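You operate a simulated robot arm through the tools that you are given. There is no shell and no other tool.

You run a simulated robot arm. Do the job below in one go: nothing can be reset, and whatever is moved stays where it is left.

Task
Clamp corner plate one in the cradle and file its burr off.
Fine: clamp before you file and free the clamp once the burr is gone; the file ends where it was. Set down upright: flat file. Where these are worked on the way, their far stop is far enough and under half their travel is too little: red clamp.
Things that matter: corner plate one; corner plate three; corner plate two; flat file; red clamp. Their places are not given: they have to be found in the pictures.

The check looks at the end state, three seconds after you hand in, the way a careful person would. Anything else that was tipped, shoved, dropped, spilled or broken makes it a failure.

Robot
A 7-joint arm with a fingered hand, fixed in place. Base frame: the origin is at the foot of the arm, x ahead of it, y to its left, z up; the work surface is at about z = 0.76. Units: m, rad, N and s.
With the tool pointing down near the work surface it reaches from about 0.34 to 0.82 m from the base axis. Its first joint turns from -2.007 to 2.007 rad. Payload 5 kg.
The tool frame sits at the grasp point between the pads (the TCP): z along the fingers, y along the line on which they close. The tips reach 0.032 m beyond it. The gripper opens to 0.16 m. The gripper's body begins 0.089 m behind the TCP. The gripper is a hand of 4 fingers: y runs from the thumb to the fingers, the wrist lies at [0, 0, -0.267] in the tool frame, and closing takes about 1.5 s.
Orientation is told as [roll, pitch, yaw] about the base's x, y, z axes, in that order, counted from this pose: with the fingers straight down and closing along the base's y, the tool's x points along the base's -x, its y along +y and its z along -z.

Tools
- The arm moves only by the tool drive_tool. Its argument "rows" is a list of rows, each a list of 7 numbers: the shift along the tool's x, y, z in units of 400 mm (1.0 is 400 mm), then the turn, a rotation vector about the tool's x, y, z in units of 90 degrees (1.0 is 90 degrees), then the opening, from 0 (shut) to 1 (fully open). In form: [[x, y, z, ax, ay, az, grip], ...]. A call has 1 to 20 rows; each row is the pose to reach, as a shift and turn from the pose commanded when the call began, along the tool's axes at that moment. A call with a number of a shift or a turn outside -1 to 1 is refused whole. Rows are played at 5 a second. More than 0.05 m and 0.15 rad between two rows, or a gripper value outside its range, and nothing of the call is played. A pose out of reach is approached as far as the arm can. The call stops where the force on the tool passes 90 N (or 10 N more than at its start, if that is more) or the arm is blocked; 0.2 s more then pass. Each finger travels about 0.108 m/s and halts on what it meets, pressing with about 25 N; the grip force reading is that of the motor and also rises with nothing between the fingers. The clock runs only during rows and for 0.2 s after the last one: add rows that repeat a pose to give the fingers time. The reply holds the time, the measured pose of the TCP, the force on the tool along the base axes, the opening and the grip force, in the units named above and with some noise, with the torque about the TCP (base axes, N m) and any sound that the robot's microphone picked up, and new pictures: "views" is both (left out), scene, wrist or none.
- Cameras (640 x 400 px; columns grow to the right, rows downward): "scene" is fixed at [0.3958, -0.6545, 1.3711]; the picture's right is [0.96, -0.29, 0.00], its down [-0.11, -0.38, -0.92] and it looks along [0.26, 0.88, -0.40] (base axes); focal length 338 px, centre (320, 200). "wrist" rides on the gripper at [0.08, -0.004, -0.114] in the tool frame; the picture's right is [0.05, 1.00, 0.00], its down [-0.82, 0.04, -0.58] and it looks along [-0.58, 0.03, 0.82] (tool axes); focal length 265 px, centre (320, 200).
- move_column(by): slides the trunk up (or, below 0, down) by that many m; the arm rides with it, the base frame stays. It gives what a move gives, with no picture.
- preshape(shape): the hand has 4 fingers and takes this shape, open, in about a second: jaw (thumb against the fingers, like two jaws); tri (thumb and two fingers); tip (a fingertip pinch); poke (one finger out to press); point (the index stretched); flat (the hand flat); cup (the hand cupped); fist (a fist). The gripper value then closes the fingers along that shape, each until it touches; the sizes above hold for jaw. It gives what a move gives, with no picture.
- point_at(camera, pixels): for up to 12 pixels [column, row] of the newest picture of that camera ("zoom" is the newest enlarged one), the place [x, y, z] in the base frame of the surface seen there, good to about 0.002 m, but the place of the scene camera against the robot may be out by one fixed shift of up to 0.018 m in any direction. No time passes.
- enlarge(camera, box): a new picture of the part [left, top, right, bottom] of that camera's present view, enlarged. No time passes.
- finish_job(): hands the job in; it is judged then, once.

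Unless the task says otherwise, let go and move clear before handing in.

The tools are called after "Call:" by a JSON object that holds its "name" and its "arguments". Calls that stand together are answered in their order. drive_tool: Moves the arm, as the interface text tells. Its arguments: {"type":"object","properties":{"rows":{"type":"array","items":{"type":"array","items":{"type":"number"}}},"views":{"type":"string","enum":["both","scene","wrist","none"]}},"required":["rows"]} The other tools are called the same way: move_column (by) slides the trunk up or down; preshape (shape) gives the hand a shape; point_at (camera, pixels) gives the place of the surface under pixels of a picture; enlarge (camera, box) takes an enlarged picture of a part of a camera's view; finish_job () hands the job in.

At the start:

```text
t: 0.0
tool_pos: [0.3453, 0.4369, 1.1393]
orientation: [0.002, 0.001, -0.002]
force: [-0.6, -1.1, -0.1]
ft_torque: [-0.01, 0.04, 0.02]
gripper_width: 0.1596
finger_force: 0.1
shape: jaw
trunk travel left (down, up): [-0.8, 0.19]
```

scene: 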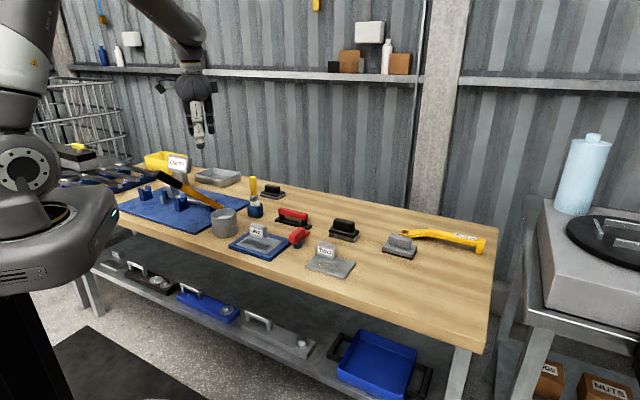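
wrist: 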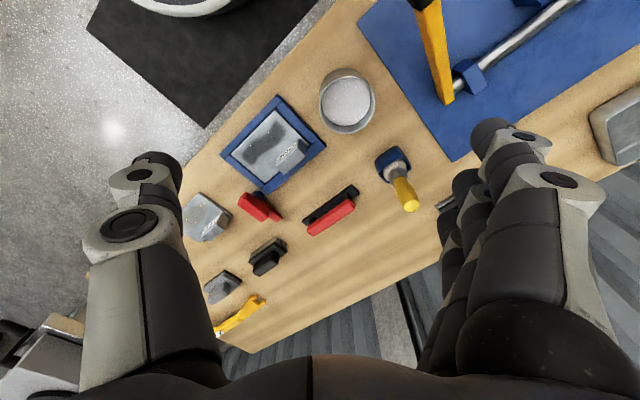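

The scene picture shows a bench with a blue cradle around pixel (262,243), a red clamp lever near (298,236), labelled plates at (330,260) and (178,163), and several handled blocks. I'll enlarge these regions to identify them.

Call:
{"name": "enlarge", "arguments": {"camera": "scene", "box": [200, 170, 360, 290]}}

Call:
{"name": "enlarge", "arguments": {"camera": "scene", "box": [110, 130, 270, 250]}}

Call:
{"name": "enlarge", "arguments": {"camera": "scene", "box": [320, 200, 500, 290]}}

Call:
{"name": "enlarge", "arguments": {"camera": "wrist", "box": [180, 60, 430, 240]}}

Call:
{"name": "enlarge", "arguments": {"camera": "wrist", "box": [180, 170, 380, 350]}}

```text
3.33 times, centred on (280, 230) of scene
```

zoom: 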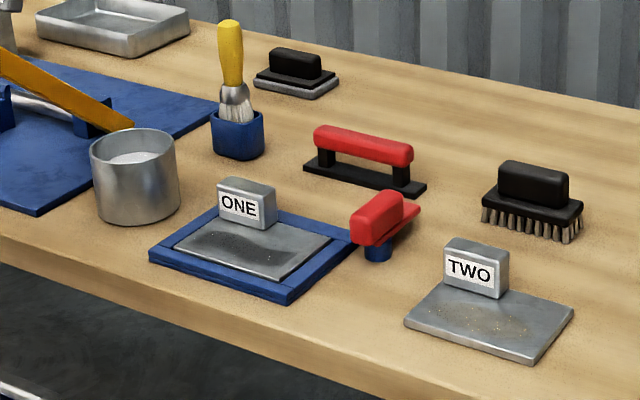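

```text
3.33 times, centred on (190, 190) of scene
```

zoom: 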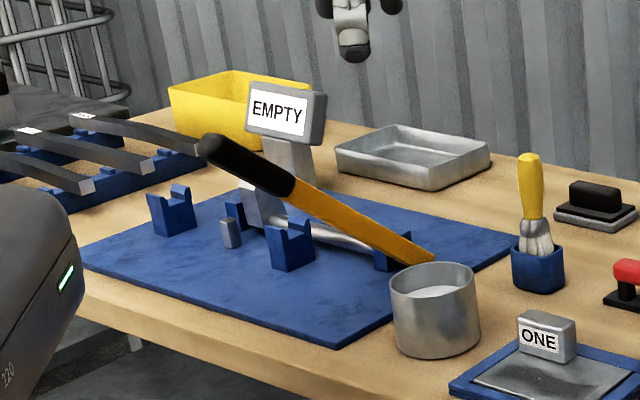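

```text
3.56 times, centred on (410, 245) of scene
```

zoom: 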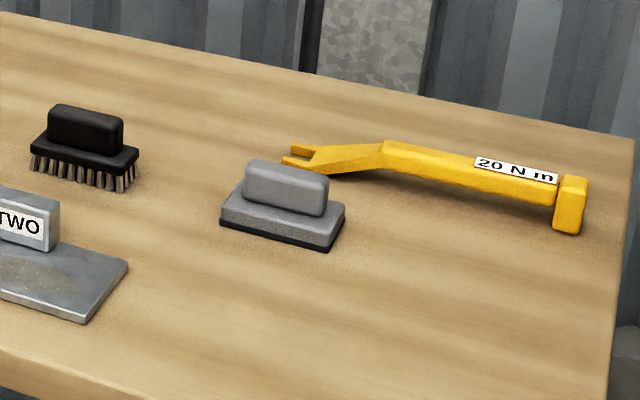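

```text
2.22 times, centred on (305, 150) of wrist
```

zoom: 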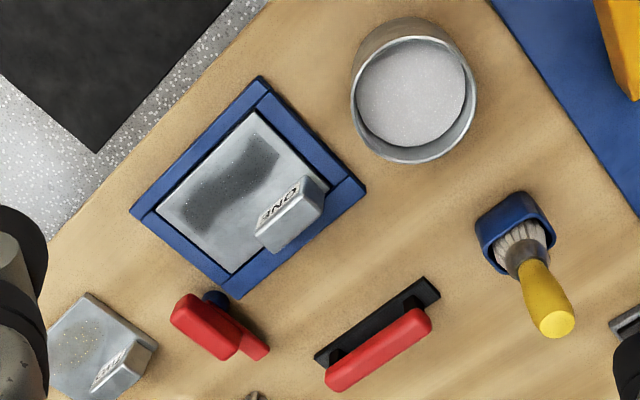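

```text
2.22 times, centred on (280, 260) of wrist
```

zoom: 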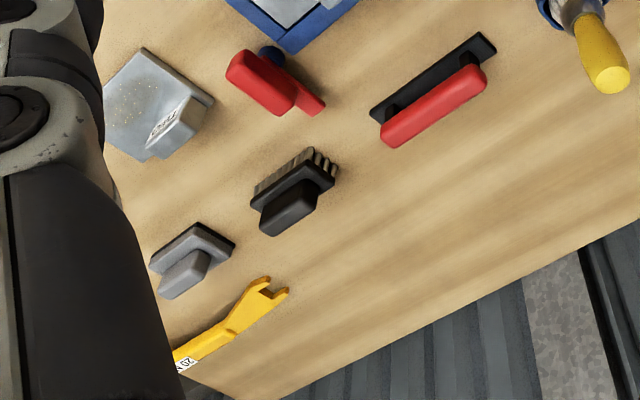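

Plate ONE already lies in the blue cradle with the red clamp lever beside it, plate TWO sits to its right; plate THREE is not yet found. I'll take closer zooms of the candidate tools, the clamp and the left of the bench.

Call:
{"name": "enlarge", "arguments": {"camera": "scene", "box": [225, 205, 315, 265]}}

Call:
{"name": "enlarge", "arguments": {"camera": "scene", "box": [255, 175, 325, 235]}}

Call:
{"name": "enlarge", "arguments": {"camera": "scene", "box": [80, 230, 320, 380]}}

Call:
{"name": "enlarge", "arguments": {"camera": "scene", "box": [20, 120, 140, 220]}}

Call:
{"name": "enlarge", "arguments": {"camera": "scene", "box": [480, 130, 640, 400]}}

```text
6.67 times, centred on (270, 235) of scene
```

zoom: 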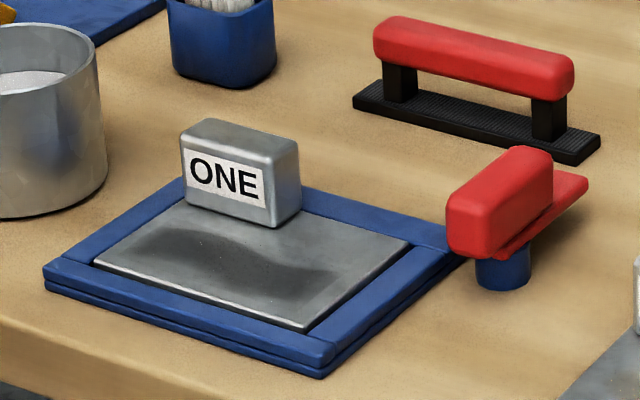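

```text
6.67 times, centred on (290, 205) of scene
```

zoom: 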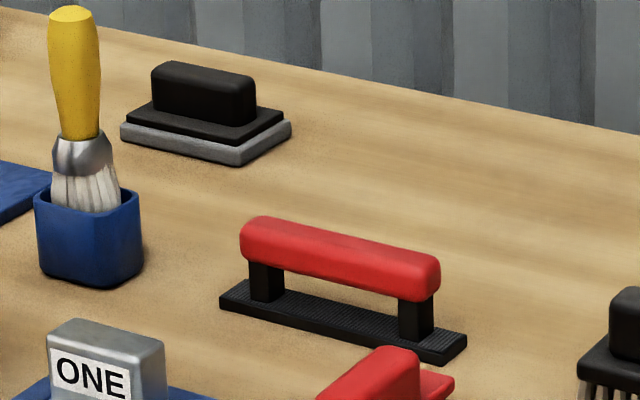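

```text
2.67 times, centred on (200, 305) of scene
```

zoom: 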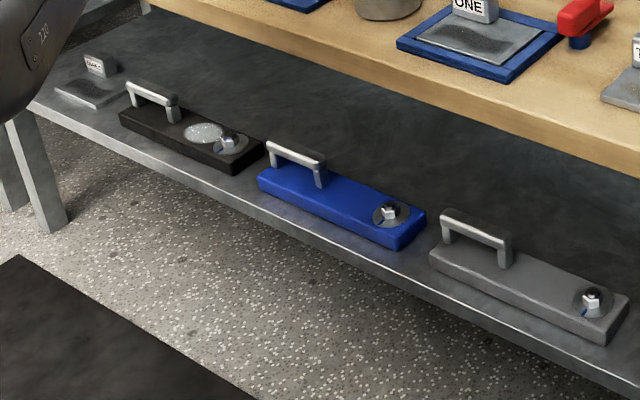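

```text
4.00 times, centred on (80, 170) of scene
```

zoom: 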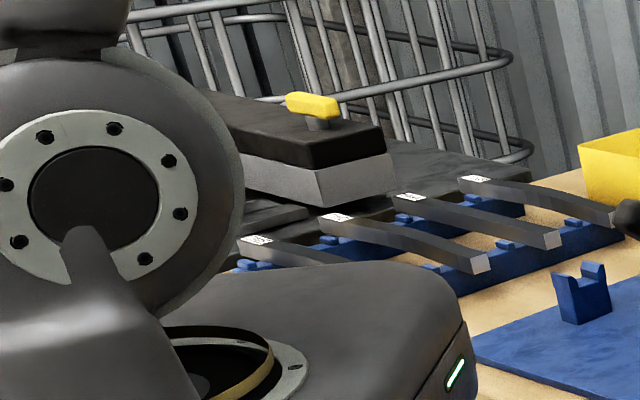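

```text
1.48 times, centred on (560, 265) of scene
```

zoom: 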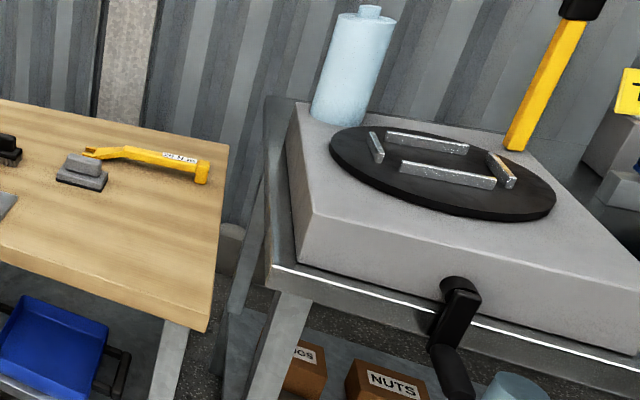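

The wrist view around (262,208) shows the clamp from above; I'll zoom in there, and on the small labelled plate on the lower shelf near scene (115,262).

Call:
{"name": "enlarge", "arguments": {"camera": "wrist", "box": [225, 170, 305, 230]}}

Call:
{"name": "enlarge", "arguments": {"camera": "scene", "box": [90, 245, 140, 280]}}

Call:
{"name": "enlarge", "arguments": {"camera": "scene", "box": [280, 220, 320, 250]}}

Call:
{"name": "enlarge", "arguments": {"camera": "wrist", "box": [220, 90, 330, 195]}}

Call:
{"name": "point_at", "arguments": {"camera": "scene", "pixels": [[297, 233], [291, 238], [297, 245], [304, 233], [277, 213], [309, 220], [293, 209], [232, 243], [273, 258], [299, 238], [250, 245], [258, 232]]}}

Call:
{"name": "point_at", "arguments": {"camera": "wrist", "pixels": [[251, 202], [262, 208], [275, 217], [268, 197], [310, 230], [351, 191], [222, 155], [279, 97], [325, 146], [284, 195], [270, 135], [291, 155]]}}

```text
6.67 times, centred on (265, 200) of wrist
```

zoom: 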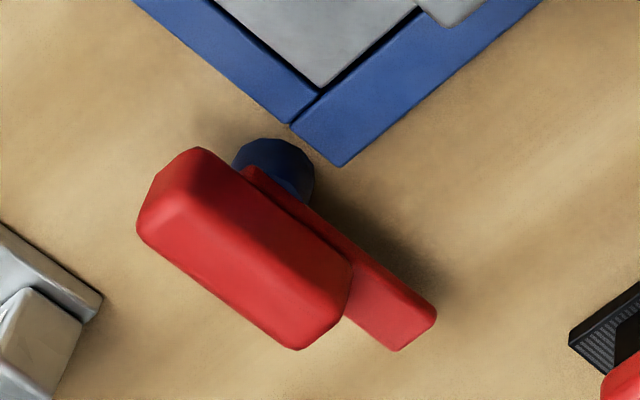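

```text
11.43 times, centred on (115, 262) of scene
```

zoom: 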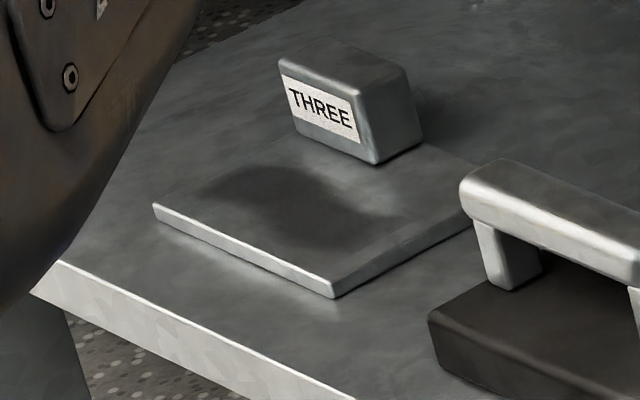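

```text
13.33 times, centred on (300, 235) of scene
```

zoom: 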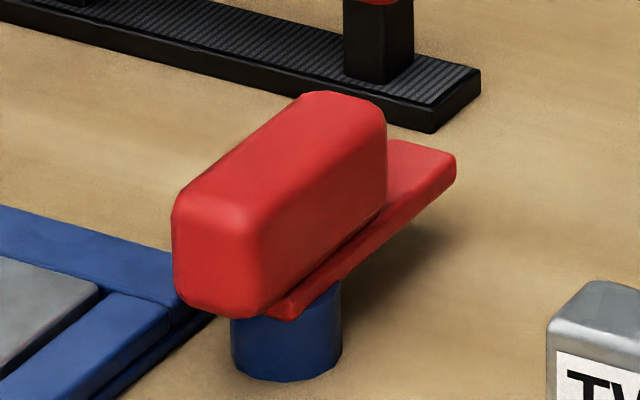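

```text
3.81 times, centred on (275, 142) of wrist
```

zoom: 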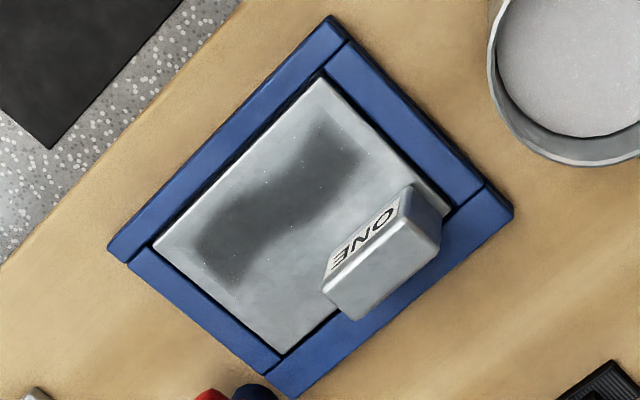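

```text
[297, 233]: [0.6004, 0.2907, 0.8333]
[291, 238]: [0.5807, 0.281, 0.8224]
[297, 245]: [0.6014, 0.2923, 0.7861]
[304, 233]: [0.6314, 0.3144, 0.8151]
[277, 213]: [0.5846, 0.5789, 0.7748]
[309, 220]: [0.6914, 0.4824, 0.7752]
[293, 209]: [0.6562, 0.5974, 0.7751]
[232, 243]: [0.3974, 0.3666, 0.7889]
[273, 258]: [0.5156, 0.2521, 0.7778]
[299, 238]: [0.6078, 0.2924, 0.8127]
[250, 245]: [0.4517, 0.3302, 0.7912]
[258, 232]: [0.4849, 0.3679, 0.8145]
```

```text
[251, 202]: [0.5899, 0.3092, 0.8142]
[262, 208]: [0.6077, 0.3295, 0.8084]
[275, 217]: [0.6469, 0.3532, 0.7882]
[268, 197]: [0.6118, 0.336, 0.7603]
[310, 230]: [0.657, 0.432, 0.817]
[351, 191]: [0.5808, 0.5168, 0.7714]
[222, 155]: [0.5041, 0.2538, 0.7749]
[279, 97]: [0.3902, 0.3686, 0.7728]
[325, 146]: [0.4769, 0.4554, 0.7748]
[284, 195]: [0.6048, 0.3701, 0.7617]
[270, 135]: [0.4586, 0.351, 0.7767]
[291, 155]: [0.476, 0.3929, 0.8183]
```

Plate THREE is on the lower shelf (stays untouched), ONE sits in the cradle, and the red-handled ridged black bar at wrist (335,210) looks like the flat file. I'll move the hand lower toward the cradle for a closer look at the clamp.

Call:
{"name": "drive_tool", "arguments": {"rows": [[0.005, -0.05, 0.08, 0, 0, 0, 1], [0.01, -0.1, 0.16, 0, 0, 0, 1], [0.015, -0.16, 0.24, 0, 0, 0, 1], [0.02, -0.2175, 0.32, 0, 0, 0, 1]], "views": "both"}}

```text
t: 1.0
tool_pos: [0.3377, 0.3477, 1.0095]
orientation: [0.001, -0.001, 0.002]
force: [0.4, -0.1, -0.6]
ft_torque: [-0.01, 0.03, 0.0]
gripper_width: 0.1598
finger_force: 0.0
shape: jaw
trunk travel left (down, up): [-0.8, 0.19]
```

scene: 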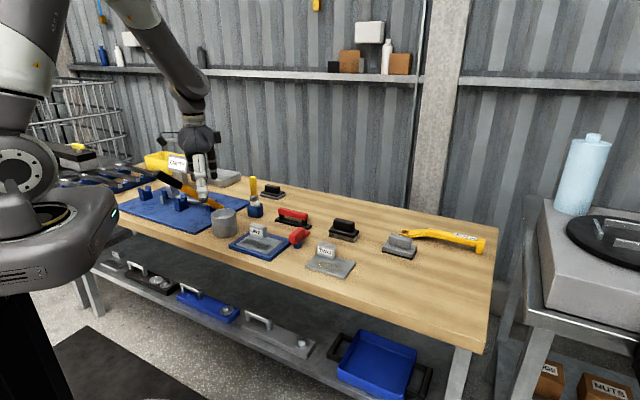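
wrist: 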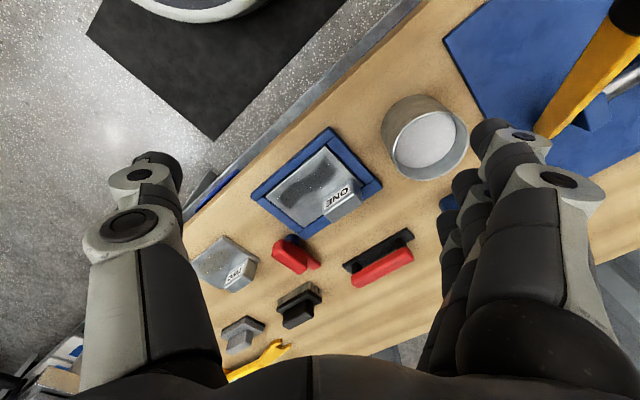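

The cradle now sits at wrist (316,183) and the clamp at (293,253). I'll zoom on both and measure points.

Call:
{"name": "enlarge", "arguments": {"camera": "wrist", "box": [240, 120, 400, 220]}}

Call:
{"name": "enlarge", "arguments": {"camera": "wrist", "box": [255, 220, 345, 280]}}

Call:
{"name": "enlarge", "arguments": {"camera": "wrist", "box": [330, 220, 430, 295]}}

Call:
{"name": "point_at", "arguments": {"camera": "wrist", "pixels": [[330, 128], [252, 194], [382, 184], [311, 238], [328, 149], [271, 193], [345, 203], [357, 192], [322, 207], [302, 178], [332, 168], [290, 195]]}}

Call:
{"name": "point_at", "arguments": {"camera": "wrist", "pixels": [[280, 243], [295, 252], [306, 267], [316, 264], [291, 238], [298, 242], [300, 258], [275, 250], [345, 266], [410, 232], [358, 277], [410, 255]]}}

```text
4.00 times, centred on (320, 170) of wrist
```

zoom: 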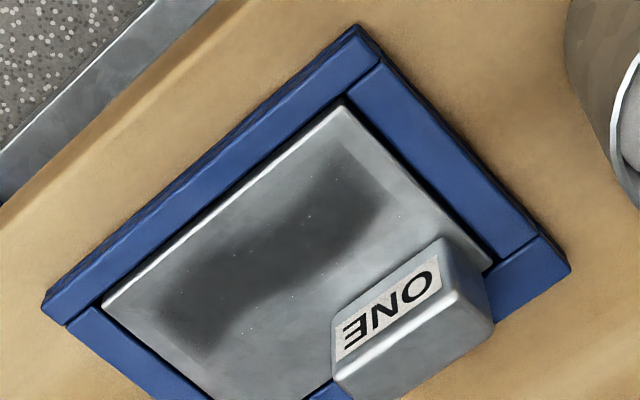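

```text
6.67 times, centred on (300, 250) of wrist
```

zoom: 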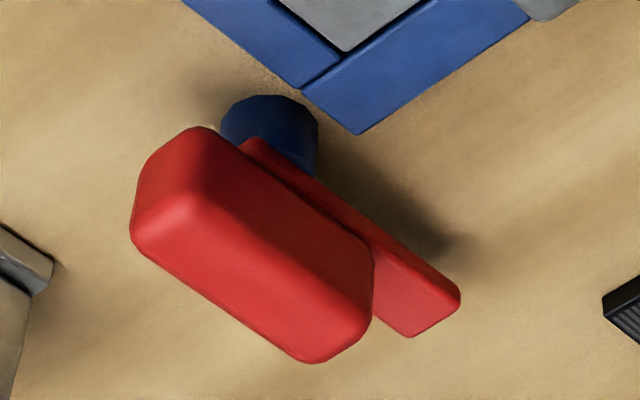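

```text
5.33 times, centred on (380, 258) of wrist
```

zoom: 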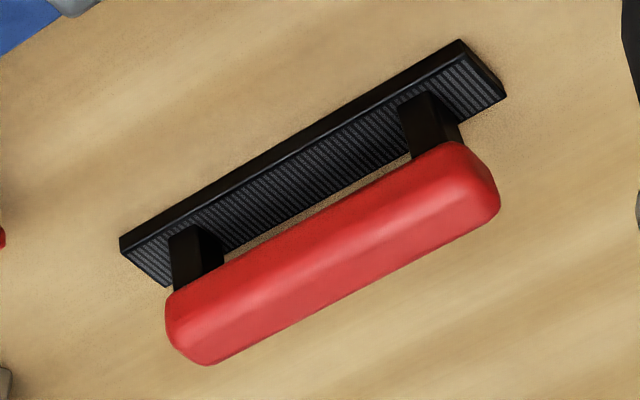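

```text
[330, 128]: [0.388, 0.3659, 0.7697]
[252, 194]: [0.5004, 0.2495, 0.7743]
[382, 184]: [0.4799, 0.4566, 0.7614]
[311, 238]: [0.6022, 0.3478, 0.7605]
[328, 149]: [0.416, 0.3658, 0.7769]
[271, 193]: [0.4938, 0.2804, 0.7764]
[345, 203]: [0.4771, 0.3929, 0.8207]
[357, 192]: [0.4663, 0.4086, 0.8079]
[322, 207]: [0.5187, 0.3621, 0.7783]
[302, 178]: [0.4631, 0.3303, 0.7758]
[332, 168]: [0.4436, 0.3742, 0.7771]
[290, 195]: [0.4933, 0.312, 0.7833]
```

```text
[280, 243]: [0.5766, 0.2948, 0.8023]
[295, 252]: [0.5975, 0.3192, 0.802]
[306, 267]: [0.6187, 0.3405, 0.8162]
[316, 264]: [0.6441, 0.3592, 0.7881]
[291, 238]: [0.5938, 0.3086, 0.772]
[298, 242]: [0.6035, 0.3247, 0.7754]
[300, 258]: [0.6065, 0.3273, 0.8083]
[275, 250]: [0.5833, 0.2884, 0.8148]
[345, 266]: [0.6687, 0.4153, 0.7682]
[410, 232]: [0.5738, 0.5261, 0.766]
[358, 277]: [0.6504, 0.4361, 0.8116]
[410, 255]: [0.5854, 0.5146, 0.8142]
```

The clamp handle sits over its blue post at about (0.60,0.315) with its arm pointing away from the plate; the file lies around (0.62,0.475). I'll measure more points on the handle, plate, label block and neighbours before going in.

Call:
{"name": "point_at", "arguments": {"camera": "wrist", "pixels": [[281, 254], [288, 258], [296, 264], [303, 271], [284, 240], [276, 257], [308, 259], [318, 262], [314, 269], [309, 250], [340, 215], [324, 217]]}}

Call:
{"name": "point_at", "arguments": {"camera": "wrist", "pixels": [[230, 238], [257, 264], [237, 272], [228, 283], [250, 275], [195, 262], [300, 300], [290, 295], [318, 290], [312, 285], [300, 285], [280, 300]]}}

Call:
{"name": "point_at", "arguments": {"camera": "wrist", "pixels": [[290, 163], [265, 200], [284, 212], [300, 225], [320, 232], [345, 150], [365, 172], [310, 195], [295, 205], [280, 190], [320, 185], [345, 175]]}}

```text
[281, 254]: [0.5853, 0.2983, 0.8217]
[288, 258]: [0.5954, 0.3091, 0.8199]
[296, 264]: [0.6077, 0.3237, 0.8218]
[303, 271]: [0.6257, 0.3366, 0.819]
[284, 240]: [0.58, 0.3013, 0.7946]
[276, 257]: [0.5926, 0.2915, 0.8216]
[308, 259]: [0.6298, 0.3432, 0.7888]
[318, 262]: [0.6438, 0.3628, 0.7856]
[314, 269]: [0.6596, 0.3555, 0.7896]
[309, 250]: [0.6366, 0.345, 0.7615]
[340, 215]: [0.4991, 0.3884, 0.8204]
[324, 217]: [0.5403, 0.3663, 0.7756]
```

```text
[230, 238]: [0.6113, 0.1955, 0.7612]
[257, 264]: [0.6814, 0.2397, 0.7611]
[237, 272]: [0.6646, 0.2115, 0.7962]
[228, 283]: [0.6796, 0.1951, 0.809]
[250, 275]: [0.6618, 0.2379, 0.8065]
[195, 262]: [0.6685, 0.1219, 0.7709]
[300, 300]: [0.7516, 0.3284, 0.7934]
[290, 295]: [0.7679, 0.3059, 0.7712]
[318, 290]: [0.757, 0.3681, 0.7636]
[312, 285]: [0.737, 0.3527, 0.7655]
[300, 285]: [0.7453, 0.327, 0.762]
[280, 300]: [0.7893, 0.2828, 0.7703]
```

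```text
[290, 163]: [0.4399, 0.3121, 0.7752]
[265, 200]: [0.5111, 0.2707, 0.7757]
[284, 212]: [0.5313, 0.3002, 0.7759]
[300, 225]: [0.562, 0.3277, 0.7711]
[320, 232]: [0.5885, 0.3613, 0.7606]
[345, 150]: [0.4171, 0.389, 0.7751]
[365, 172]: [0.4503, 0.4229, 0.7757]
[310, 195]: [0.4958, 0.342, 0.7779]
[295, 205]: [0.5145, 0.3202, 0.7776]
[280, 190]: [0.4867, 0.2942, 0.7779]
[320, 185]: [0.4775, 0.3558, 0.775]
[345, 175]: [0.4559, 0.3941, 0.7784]
```

The pivot works out at about (0.605,0.3125) with the handle top at z≈0.821 and arm pointing away from the plate (it should swing about 90° counter-clockwise). I'll move above it, turning the hand +45° so the fingers close across the handle.

Call:
{"name": "drive_tool", "arguments": {"rows": [[-0.084, -0.011, 0.025, 0, 0, -0.0625, 1], [-0.167, -0.022, 0.05, 0, 0, -0.125, 1], [-0.251, -0.033, 0.075, 0, 0, -0.1875, 1], [-0.335, -0.044, 0.1, 0, 0, -0.25, 0.9], [-0.418, -0.055, 0.125, 0, 0, -0.3125, 0.8], [-0.502, -0.066, 0.15, 0, 0, -0.375, 0.7], [-0.586, -0.077, 0.175, 0, 0, -0.4375, 0.6], [-0.669, -0.088, 0.19, 0, 0, -0.5, 0.6], [-0.669, -0.088, 0.19, 0, 0, -0.5, 0.6]], "views": "both"}}

```text
t: 3.0
tool_pos: [0.6061, 0.3161, 0.9345]
orientation: [0.0, 0.001, 0.786]
force: [-0.8, 0.5, -0.1]
ft_torque: [0.02, -0.01, 0.0]
gripper_width: 0.0965
finger_force: 0.0
shape: jaw
trunk travel left (down, up): [-0.8, 0.19]
```

scene: 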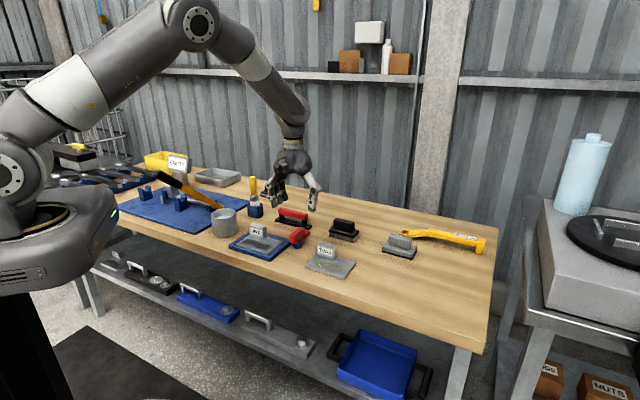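
wrist: 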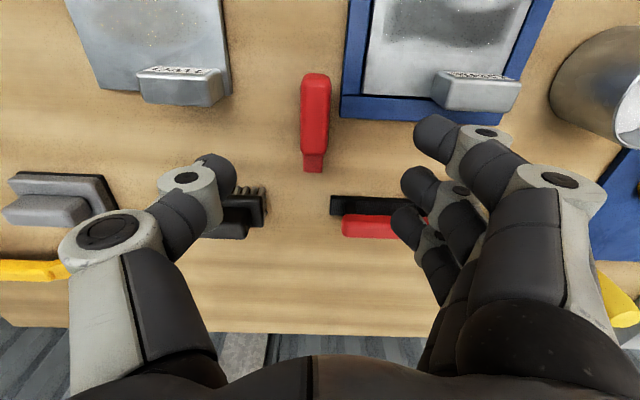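

The view is now square with the bench: handle at wrist (315,110), arm tip at (313,165). I'll measure the handle precisely from here.

Call:
{"name": "point_at", "arguments": {"camera": "wrist", "pixels": [[303, 90], [327, 90], [303, 120], [325, 120], [315, 78], [313, 140], [305, 165], [321, 165], [313, 160], [315, 110], [305, 145], [322, 145]]}}

Call:
{"name": "enlarge", "arguments": {"camera": "wrist", "box": [260, 50, 380, 190]}}

Call:
{"name": "enlarge", "arguments": {"camera": "wrist", "box": [330, 0, 560, 130]}}

Call:
{"name": "enlarge", "arguments": {"camera": "scene", "box": [225, 145, 345, 260]}}

```text
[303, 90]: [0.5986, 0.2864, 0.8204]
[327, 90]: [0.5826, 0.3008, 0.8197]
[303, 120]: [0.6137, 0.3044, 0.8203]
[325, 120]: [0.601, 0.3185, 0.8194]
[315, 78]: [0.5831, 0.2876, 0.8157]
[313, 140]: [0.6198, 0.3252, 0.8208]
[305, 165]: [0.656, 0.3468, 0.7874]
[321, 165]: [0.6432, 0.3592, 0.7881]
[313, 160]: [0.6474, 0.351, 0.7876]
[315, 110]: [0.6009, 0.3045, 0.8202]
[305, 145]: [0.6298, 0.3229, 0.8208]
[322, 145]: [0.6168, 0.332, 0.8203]
```

```text
2.86 times, centred on (320, 120) of wrist
```

zoom: 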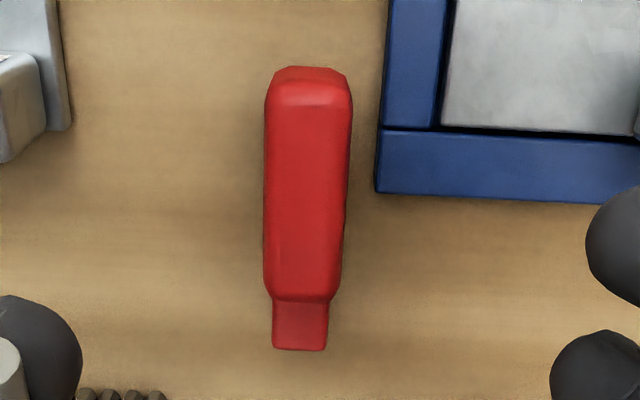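

```text
2.78 times, centred on (445, 65) of wrist
```

zoom: 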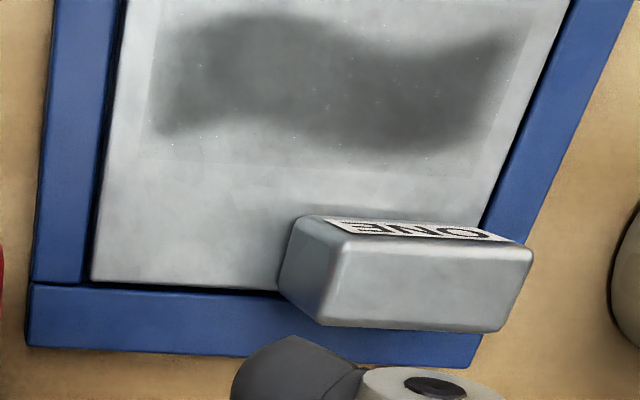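

```text
3.48 times, centred on (285, 202) of scene
```

zoom: 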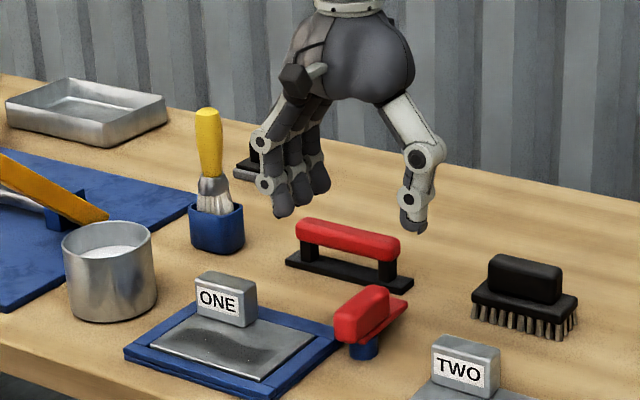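

Handle centre line is at about (0.6064,0.3100), top z≈0.820. I'll go down over it with the fingers half open, stopping with the TCP at z≈0.815.

Call:
{"name": "drive_tool", "arguments": {"rows": [[0.006, -0.009, 0.0, 0, 0, 0, 0.5], [0.006, -0.009, 0.08, 0, 0, 0, 0.5], [0.006, -0.009, 0.16, 0, 0, 0, 0.5], [0.006, -0.009, 0.23, 0, 0, 0, 0.5], [0.006, -0.009, 0.27, 0, 0, 0, 0.5], [0.006, -0.009, 0.2985, 0, 0, 0, 0.5], [0.006, -0.009, 0.2985, 0, 0, 0, 0.5]], "views": "both"}}

```text
t: 4.6
tool_pos: [0.6054, 0.3111, 0.8146]
orientation: [-0.001, 0.0, 0.785]
force: [-0.7, -0.2, 0.1]
ft_torque: [0.01, 0.0, -0.05]
gripper_width: 0.0808
finger_force: 0.0
shape: jaw
trunk travel left (down, up): [-0.8, 0.19]
```

scene: 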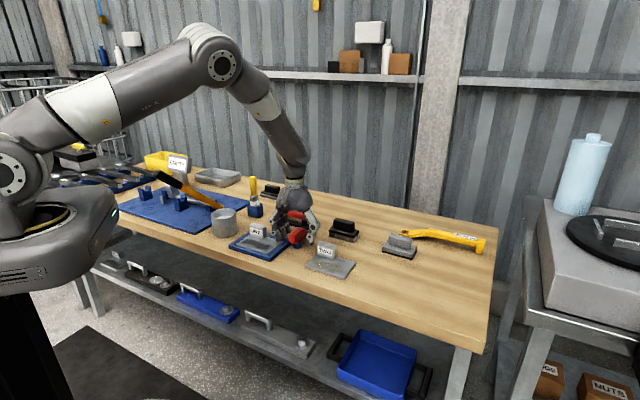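
wrist: 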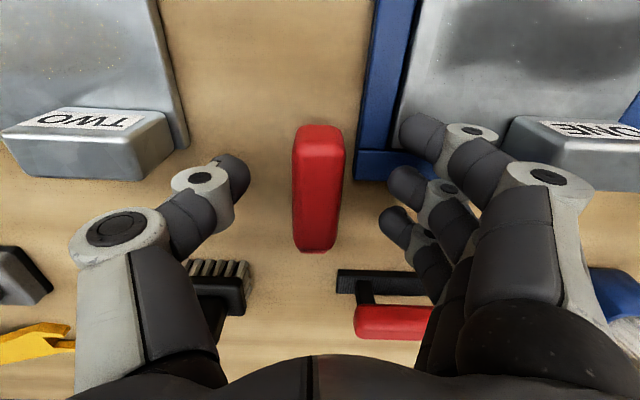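

The handle is between thumb (230,180) and fingers (415,170), no contact. Closing on it now.

Call:
{"name": "drive_tool", "arguments": {"rows": [[0, 0, 0, 0, 0, 0, 0.35], [0, 0, 0, 0, 0, 0, 0.2], [0, 0, 0, 0, 0, 0, 0.1], [0, 0, 0, 0, 0, 0, 0.1], [0, 0, 0, 0, 0, 0, 0.1], [0, 0, 0, 0, 0, 0, 0.1]], "views": "both"}}

```text
t: 6.0
tool_pos: [0.6061, 0.3115, 0.8142]
orientation: [0.0, 0.001, 0.785]
force: [2.6, -0.6, -2.0]
ft_torque: [-0.06, 0.0, 0.02]
gripper_width: 0.0198
finger_force: 25.2
shape: jaw
trunk travel left (down, up): [-0.8, 0.19]
```

scene: 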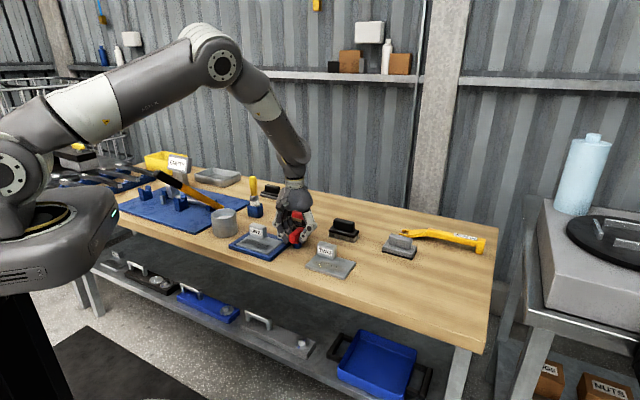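
wrist: 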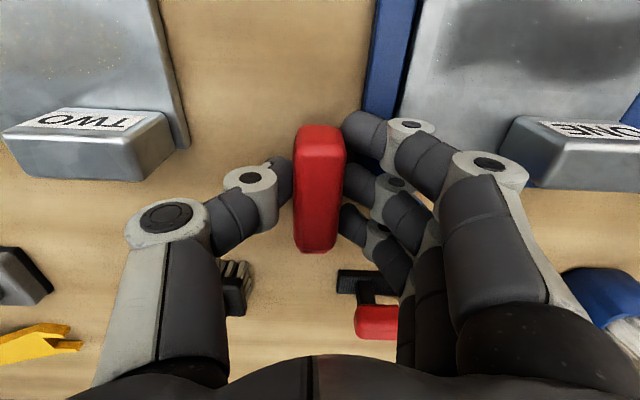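

The handle is held (width 0.0198, 25 N). I'll try turning it counter-clockwise about 27° and watch the torque.

Call:
{"name": "drive_tool", "arguments": {"rows": [[0, 0, 0, 0, 0, -0.05, 0.1], [0, 0, 0, 0, 0, -0.1, 0.1], [0, 0, 0, 0, 0, -0.15, 0.1], [0, 0, 0, 0, 0, -0.2, 0.1], [0, 0, 0, 0, 0, -0.25, 0.1], [0, 0, 0, 0, 0, -0.3, 0.1]], "views": "both"}}

```text
t: 7.4
tool_pos: [0.606, 0.3098, 0.815]
orientation: [-0.001, 0.002, 1.257]
force: [1.4, -3.5, -3.6]
ft_torque: [-0.09, -0.02, -0.14]
gripper_width: 0.0201
finger_force: 24.6
shape: jaw
trunk travel left (down, up): [-0.8, 0.19]
```

scene: 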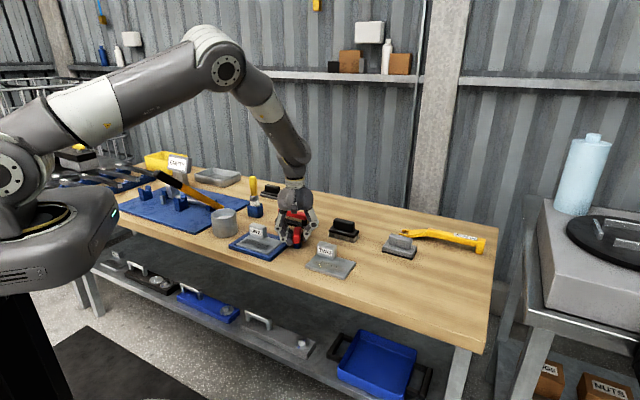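
wrist: 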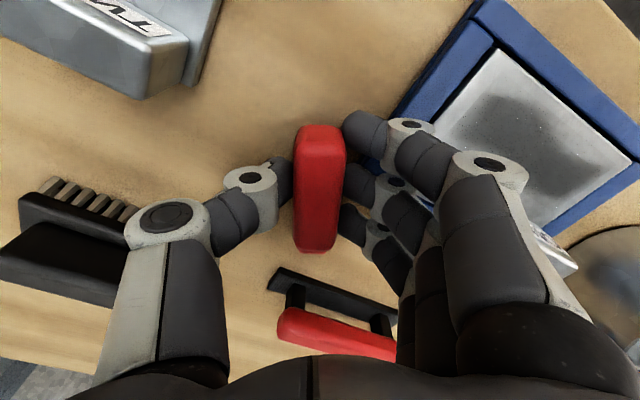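

The clamp turns freely with the hand (torque only -0.14 N m). Continuing counter-clockwise another 45°.

Call:
{"name": "drive_tool", "arguments": {"rows": [[0, 0, 0, 0, 0, -0.05, 0.1], [0, 0, 0, 0, 0, -0.1, 0.1], [0, 0, 0, 0, 0, -0.15, 0.1], [0, 0, 0, 0, 0, -0.2, 0.1], [0, 0, 0, 0, 0, -0.25, 0.1], [0, 0, 0, 0, 0, -0.3, 0.1], [0, 0, 0, 0, 0, -0.35, 0.1], [0, 0, 0, 0, 0, -0.4, 0.1], [0, 0, 0, 0, 0, -0.45, 0.1], [0, 0, 0, 0, 0, -0.5, 0.1]], "views": "both"}}

```text
t: 9.6
tool_pos: [0.6074, 0.3088, 0.815]
orientation: [-0.001, -0.001, 2.04]
force: [10.7, -10.1, -2.1]
ft_torque: [-0.18, -0.16, -0.15]
gripper_width: 0.0199
finger_force: 25.0
shape: jaw
trunk travel left (down, up): [-0.8, 0.19]
```

scene: 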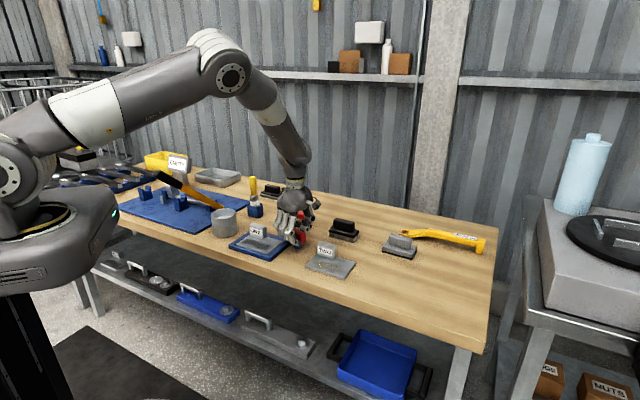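
wrist: 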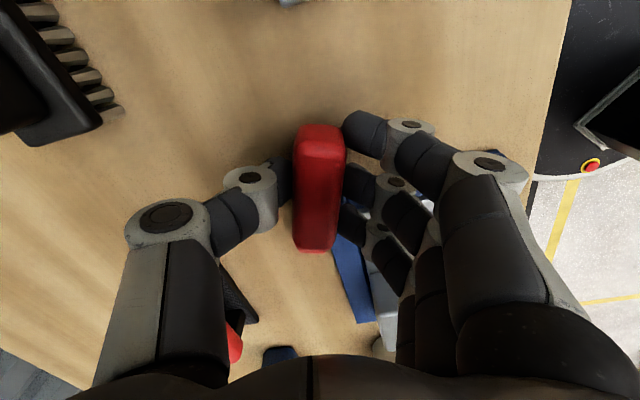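

The lever has followed through ~72°, with a ~15 N sideways force along +u from a small pivot offset. I'll ease the hand 3 mm that way and keep turning to about 90°.

Call:
{"name": "drive_tool", "arguments": {"rows": [[0.007, -0.002, 0, 0, 0, 0, 0.1], [0.007, -0.002, 0, 0, 0, -0.05, 0.1], [0.007, -0.002, 0, 0, 0, -0.1, 0.1], [0.007, -0.002, 0, 0, 0, -0.15, 0.1], [0.007, -0.002, 0, 0, 0, -0.2, 0.1]], "views": "both"}}

```text
t: 10.8
tool_pos: [0.6079, 0.308, 0.8152]
orientation: [0.0, -0.002, 2.279]
force: [6.9, -1.0, 2.6]
ft_torque: [0.01, -0.18, -0.07]
gripper_width: 0.0205
finger_force: 25.0
shape: jaw
out of reach, approached as far as the arm can: row 5
trunk travel left (down, up): [-0.8, 0.19]
```

scene: 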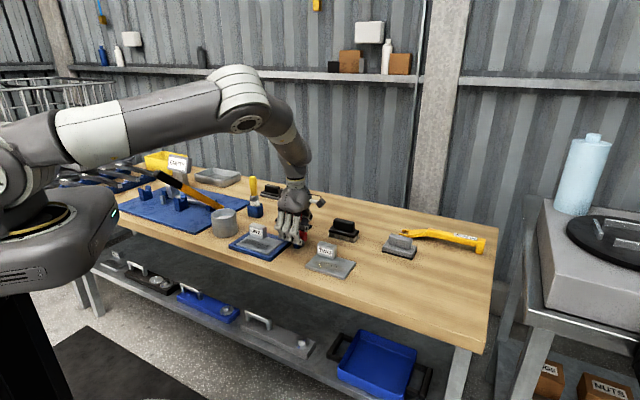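
wrist: 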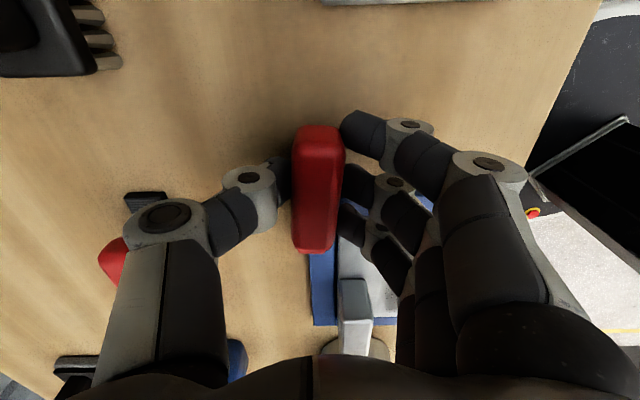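

The wrist joint hit its limit at yaw 2.28 rad, with the lever ~86° round and no stop torque felt yet. I'll release, lift and look at the lever before re-gripping from the opposite side.

Call:
{"name": "drive_tool", "arguments": {"rows": [[0, 0, 0, 0, 0, 0, 0.2], [0, 0, 0, 0, 0, 0, 0.35], [0, 0, 0, 0, 0, 0, 0.5], [0, 0, 0, 0, 0, 0, 0.5], [0, 0, -0.05, 0, 0, 0, 0.5], [0, 0, -0.15, 0, 0, 0, 0.5], [0, 0, -0.25, 0, 0, 0.05, 0.5], [0, 0, -0.35, 0, 0, 0.12, 0.5], [0, 0, -0.4, 0, 0, 0.2, 0.5], [0, 0, -0.4, 0, 0, 0.28, 0.5], [0, 0, -0.4, 0, 0, 0.36, 0.5], [0, 0, -0.4, 0, 0, 0.44, 0.5], [0, 0, -0.4, 0, 0, 0.52, 0.5], [0, 0, -0.4, 0, 0, 0.6, 0.5], [0, 0, -0.4, 0, 0, 0.68, 0.5], [0, 0, -0.4, 0, 0, 0.76, 0.5], [0, 0, -0.4, 0, 0, 0.84, 0.5], [0, 0, -0.4, 0, 0, 0.92, 0.5], [0, 0, -0.4, 0, 0, 1.0, 0.5]], "views": "both"}}

```text
t: 14.8
tool_pos: [0.6076, 0.3075, 0.9746]
orientation: [0.0, 0.0, 0.703]
force: [0.0, -0.4, 0.4]
ft_torque: [0.03, -0.02, -0.02]
gripper_width: 0.0795
finger_force: 0.1
shape: jaw
out of reach, approached as far as the arm can: row 5, 6
trunk travel left (down, up): [-0.8, 0.19]
```

scene: 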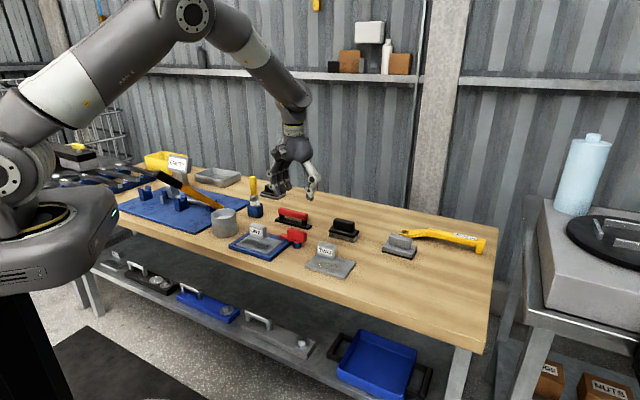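
wrist: 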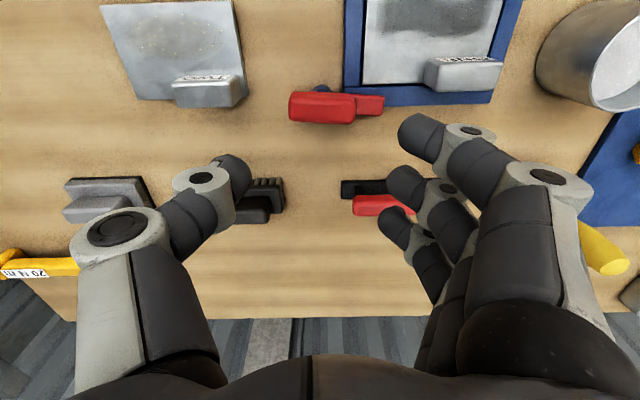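

The lever now lies at wrist (290-383, 95-120), pointing over the cradle's back-right corner. I'll zoom in on it.

Call:
{"name": "enlarge", "arguments": {"camera": "wrist", "box": [270, 20, 510, 150]}}

Call:
{"name": "enlarge", "arguments": {"camera": "scene", "box": [220, 205, 320, 270]}}

Call:
{"name": "point_at", "arguments": {"camera": "wrist", "pixels": [[293, 97], [293, 117], [352, 99], [352, 120], [383, 98], [382, 112], [322, 108], [365, 105], [322, 90], [350, 85], [362, 85], [435, 75]]}}

```text
2.67 times, centred on (390, 85) of wrist
```

zoom: 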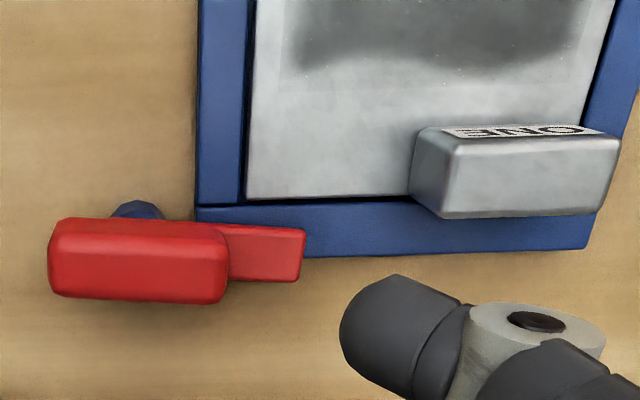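

```text
6.15 times, centred on (270, 238) of scene
```

zoom: 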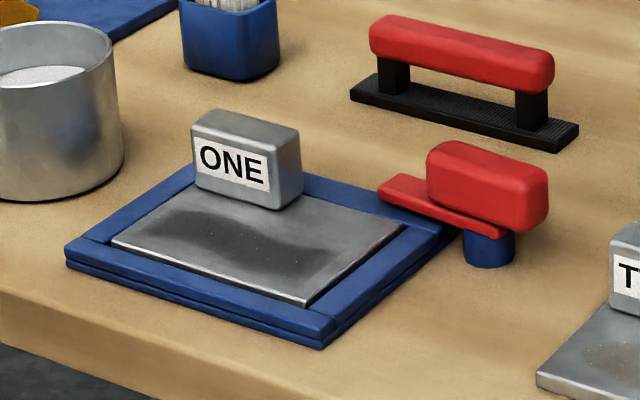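

```text
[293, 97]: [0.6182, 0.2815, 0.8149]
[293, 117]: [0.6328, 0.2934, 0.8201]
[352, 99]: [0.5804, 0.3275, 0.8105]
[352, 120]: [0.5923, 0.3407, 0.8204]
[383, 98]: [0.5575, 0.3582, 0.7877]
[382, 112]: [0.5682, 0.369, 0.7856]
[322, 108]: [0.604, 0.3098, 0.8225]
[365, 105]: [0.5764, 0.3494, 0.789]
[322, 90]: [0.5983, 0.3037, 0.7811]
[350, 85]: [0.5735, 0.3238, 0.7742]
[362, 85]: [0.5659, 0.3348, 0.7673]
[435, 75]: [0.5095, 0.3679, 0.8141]
```

The lever tip sits at about (0.563,0.364), still only over the frame and not the plate, so it must go further. I'll turn the hand back to yaw ≈ -49° for a fresh grip on the handle at (0.606,0.3105).

Call:
{"name": "drive_tool", "arguments": {"rows": [[0, 0.0068, 0, 0, 0, 0.083, 0.5], [0, 0.0068, 0, 0, 0, 0.166, 0.5], [0, 0.0068, 0, 0, 0, 0.249, 0.5], [0, 0.0068, 0, 0, 0, 0.332, 0.5], [0, 0.0068, 0, 0, 0, 0.415, 0.5], [0, 0.0068, 0, 0, 0, 0.498, 0.5], [0, 0.0068, 0, 0, 0, 0.581, 0.5], [0, 0.0068, 0, 0, 0, 0.664, 0.5], [0, 0.0068, 0, 0, 0, 0.747, 0.5], [0, 0.0068, 0, 0, 0, 0.83, 0.5], [0, 0.0068, 0, 0, 0, 0.913, 0.5], [0, 0.0068, 0, 0, 0, 0.997, 0.5], [0, 0.0068, 0, 0, 0, 0.997, 0.5]], "views": "both"}}

```text
t: 17.6
tool_pos: [0.6058, 0.3101, 0.9752]
orientation: [0.0, -0.001, -0.862]
force: [0.2, -0.4, 0.7]
ft_torque: [-0.01, 0.02, -0.02]
gripper_width: 0.0792
finger_force: 0.0
shape: jaw
trunk travel left (down, up): [-0.8, 0.19]
```

scene: 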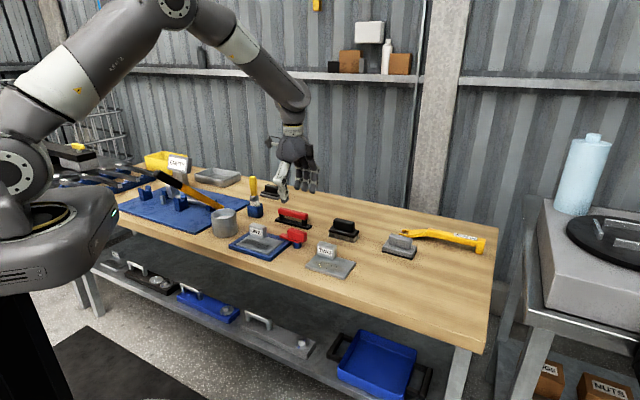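
wrist: 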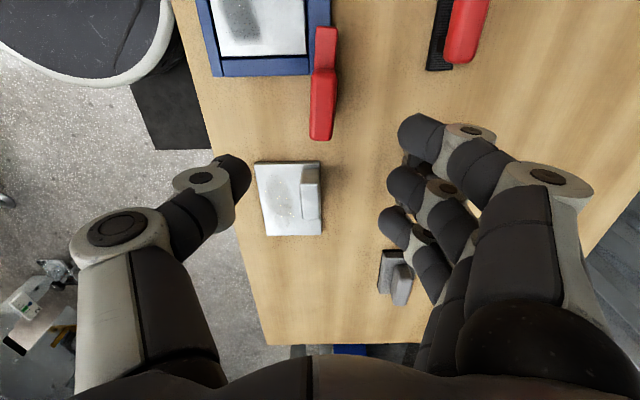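

The hand is aligned at yaw -0.862 over the handle (321,95). I'll go straight down to z≈0.815.

Call:
{"name": "drive_tool", "arguments": {"rows": [[0, 0, 0.1, 0, 0, 0, 0.5], [0, 0, 0.2, 0, 0, 0, 0.5], [0, 0, 0.3, 0, 0, 0, 0.5], [0, 0, 0.36, 0, 0, 0, 0.5], [0, 0, 0.4, 0, 0, 0, 0.5], [0, 0, 0.4, 0, 0, 0, 0.5]], "views": "both"}}

```text
t: 19.0
tool_pos: [0.6066, 0.3098, 0.8161]
orientation: [-0.001, -0.001, -0.861]
force: [-0.3, -0.1, -0.9]
ft_torque: [-0.01, 0.02, 0.0]
gripper_width: 0.0795
finger_force: 0.0
shape: jaw
trunk travel left (down, up): [-0.8, 0.19]
```

scene: 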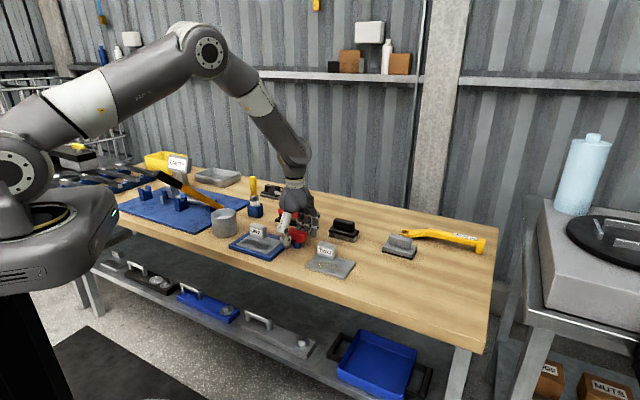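
wrist: 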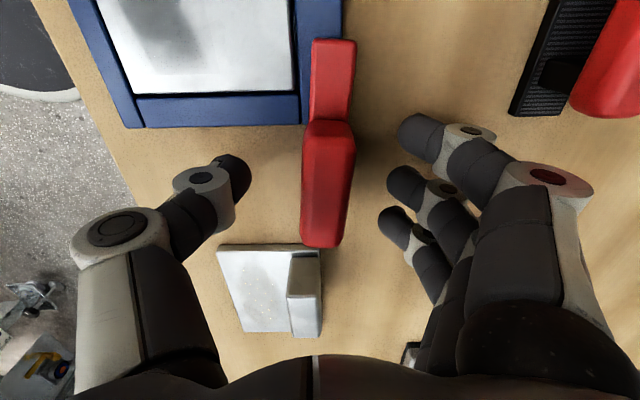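

The handle (328,180) is between the fingers. Closing on it.

Call:
{"name": "drive_tool", "arguments": {"rows": [[0, 0, 0, 0, 0, 0, 0.35], [0, 0, 0, 0, 0, 0, 0.2], [0, 0, 0, 0, 0, 0, 0.1], [0, 0, 0, 0, 0, 0, 0.1], [0, 0, 0, 0, 0, 0, 0.1], [0, 0, 0, 0, 0, 0, 0.1]], "views": "wrist"}}

```text
t: 20.4
tool_pos: [0.6068, 0.3098, 0.8145]
orientation: [0.001, 0.0, -0.859]
force: [7.2, 4.8, 1.0]
ft_torque: [0.15, -0.23, 0.01]
gripper_width: 0.0195
finger_force: 24.7
shape: jaw
trunk travel left (down, up): [-0.8, 0.19]
```

wrist: 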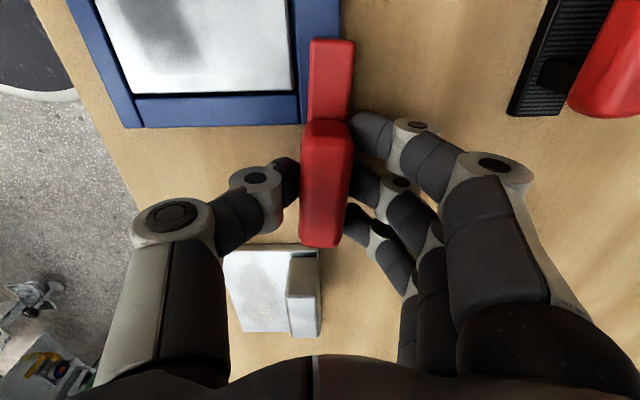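

Held again (width 0.0195). Turning further counter-clockwise in small steps while watching torque.

Call:
{"name": "drive_tool", "arguments": {"rows": [[0, 0, 0, 0, 0, -0.04, 0.1], [0, 0, 0, 0, 0, -0.08, 0.1], [0, 0, 0, 0, 0, -0.12, 0.1], [0, 0, 0, 0, 0, -0.16, 0.1], [0, 0, 0, 0, 0, -0.2, 0.1]], "views": "wrist"}}

```text
t: 21.6
tool_pos: [0.6081, 0.3094, 0.8149]
orientation: [0.001, 0.001, -0.547]
force: [8.9, 0.0, 2.8]
ft_torque: [0.13, -0.25, -0.14]
gripper_width: 0.0196
finger_force: 24.5
shape: jaw
trunk travel left (down, up): [-0.8, 0.19]
```

wrist: 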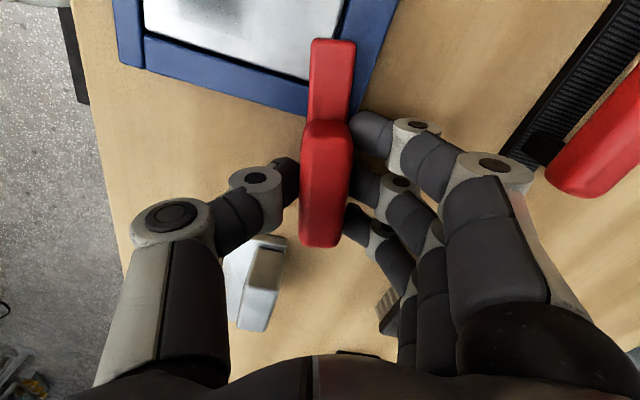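

Turning still meets only light friction (-0.14 N m) at ~104°. Continuing in small steps to find the stop.

Call:
{"name": "drive_tool", "arguments": {"rows": [[0, 0, 0, 0, 0, -0.03, 0.1], [0, 0, 0, 0, 0, -0.06, 0.1], [0, 0, 0, 0, 0, -0.09, 0.1], [0, 0, 0, 0, 0, -0.12, 0.1], [0, 0, 0, 0, 0, -0.15, 0.1], [0, 0, 0, 0, 0, -0.18, 0.1]], "views": "both"}}

```text
t: 23.0
tool_pos: [0.6062, 0.3093, 0.8149]
orientation: [0.0, -0.001, -0.265]
force: [12.7, 1.4, 5.1]
ft_torque: [0.14, -0.2, -1.02]
gripper_width: 0.02
finger_force: 24.4
shape: jaw
trunk travel left (down, up): [-0.8, 0.19]
```

scene: 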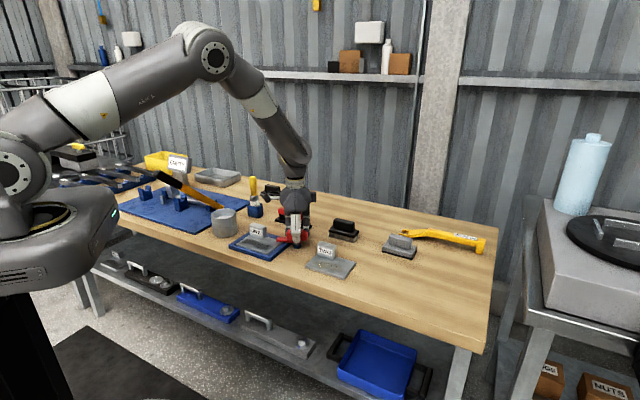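
wrist: 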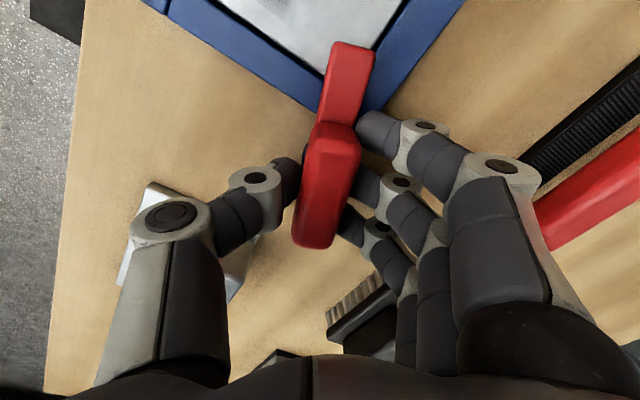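

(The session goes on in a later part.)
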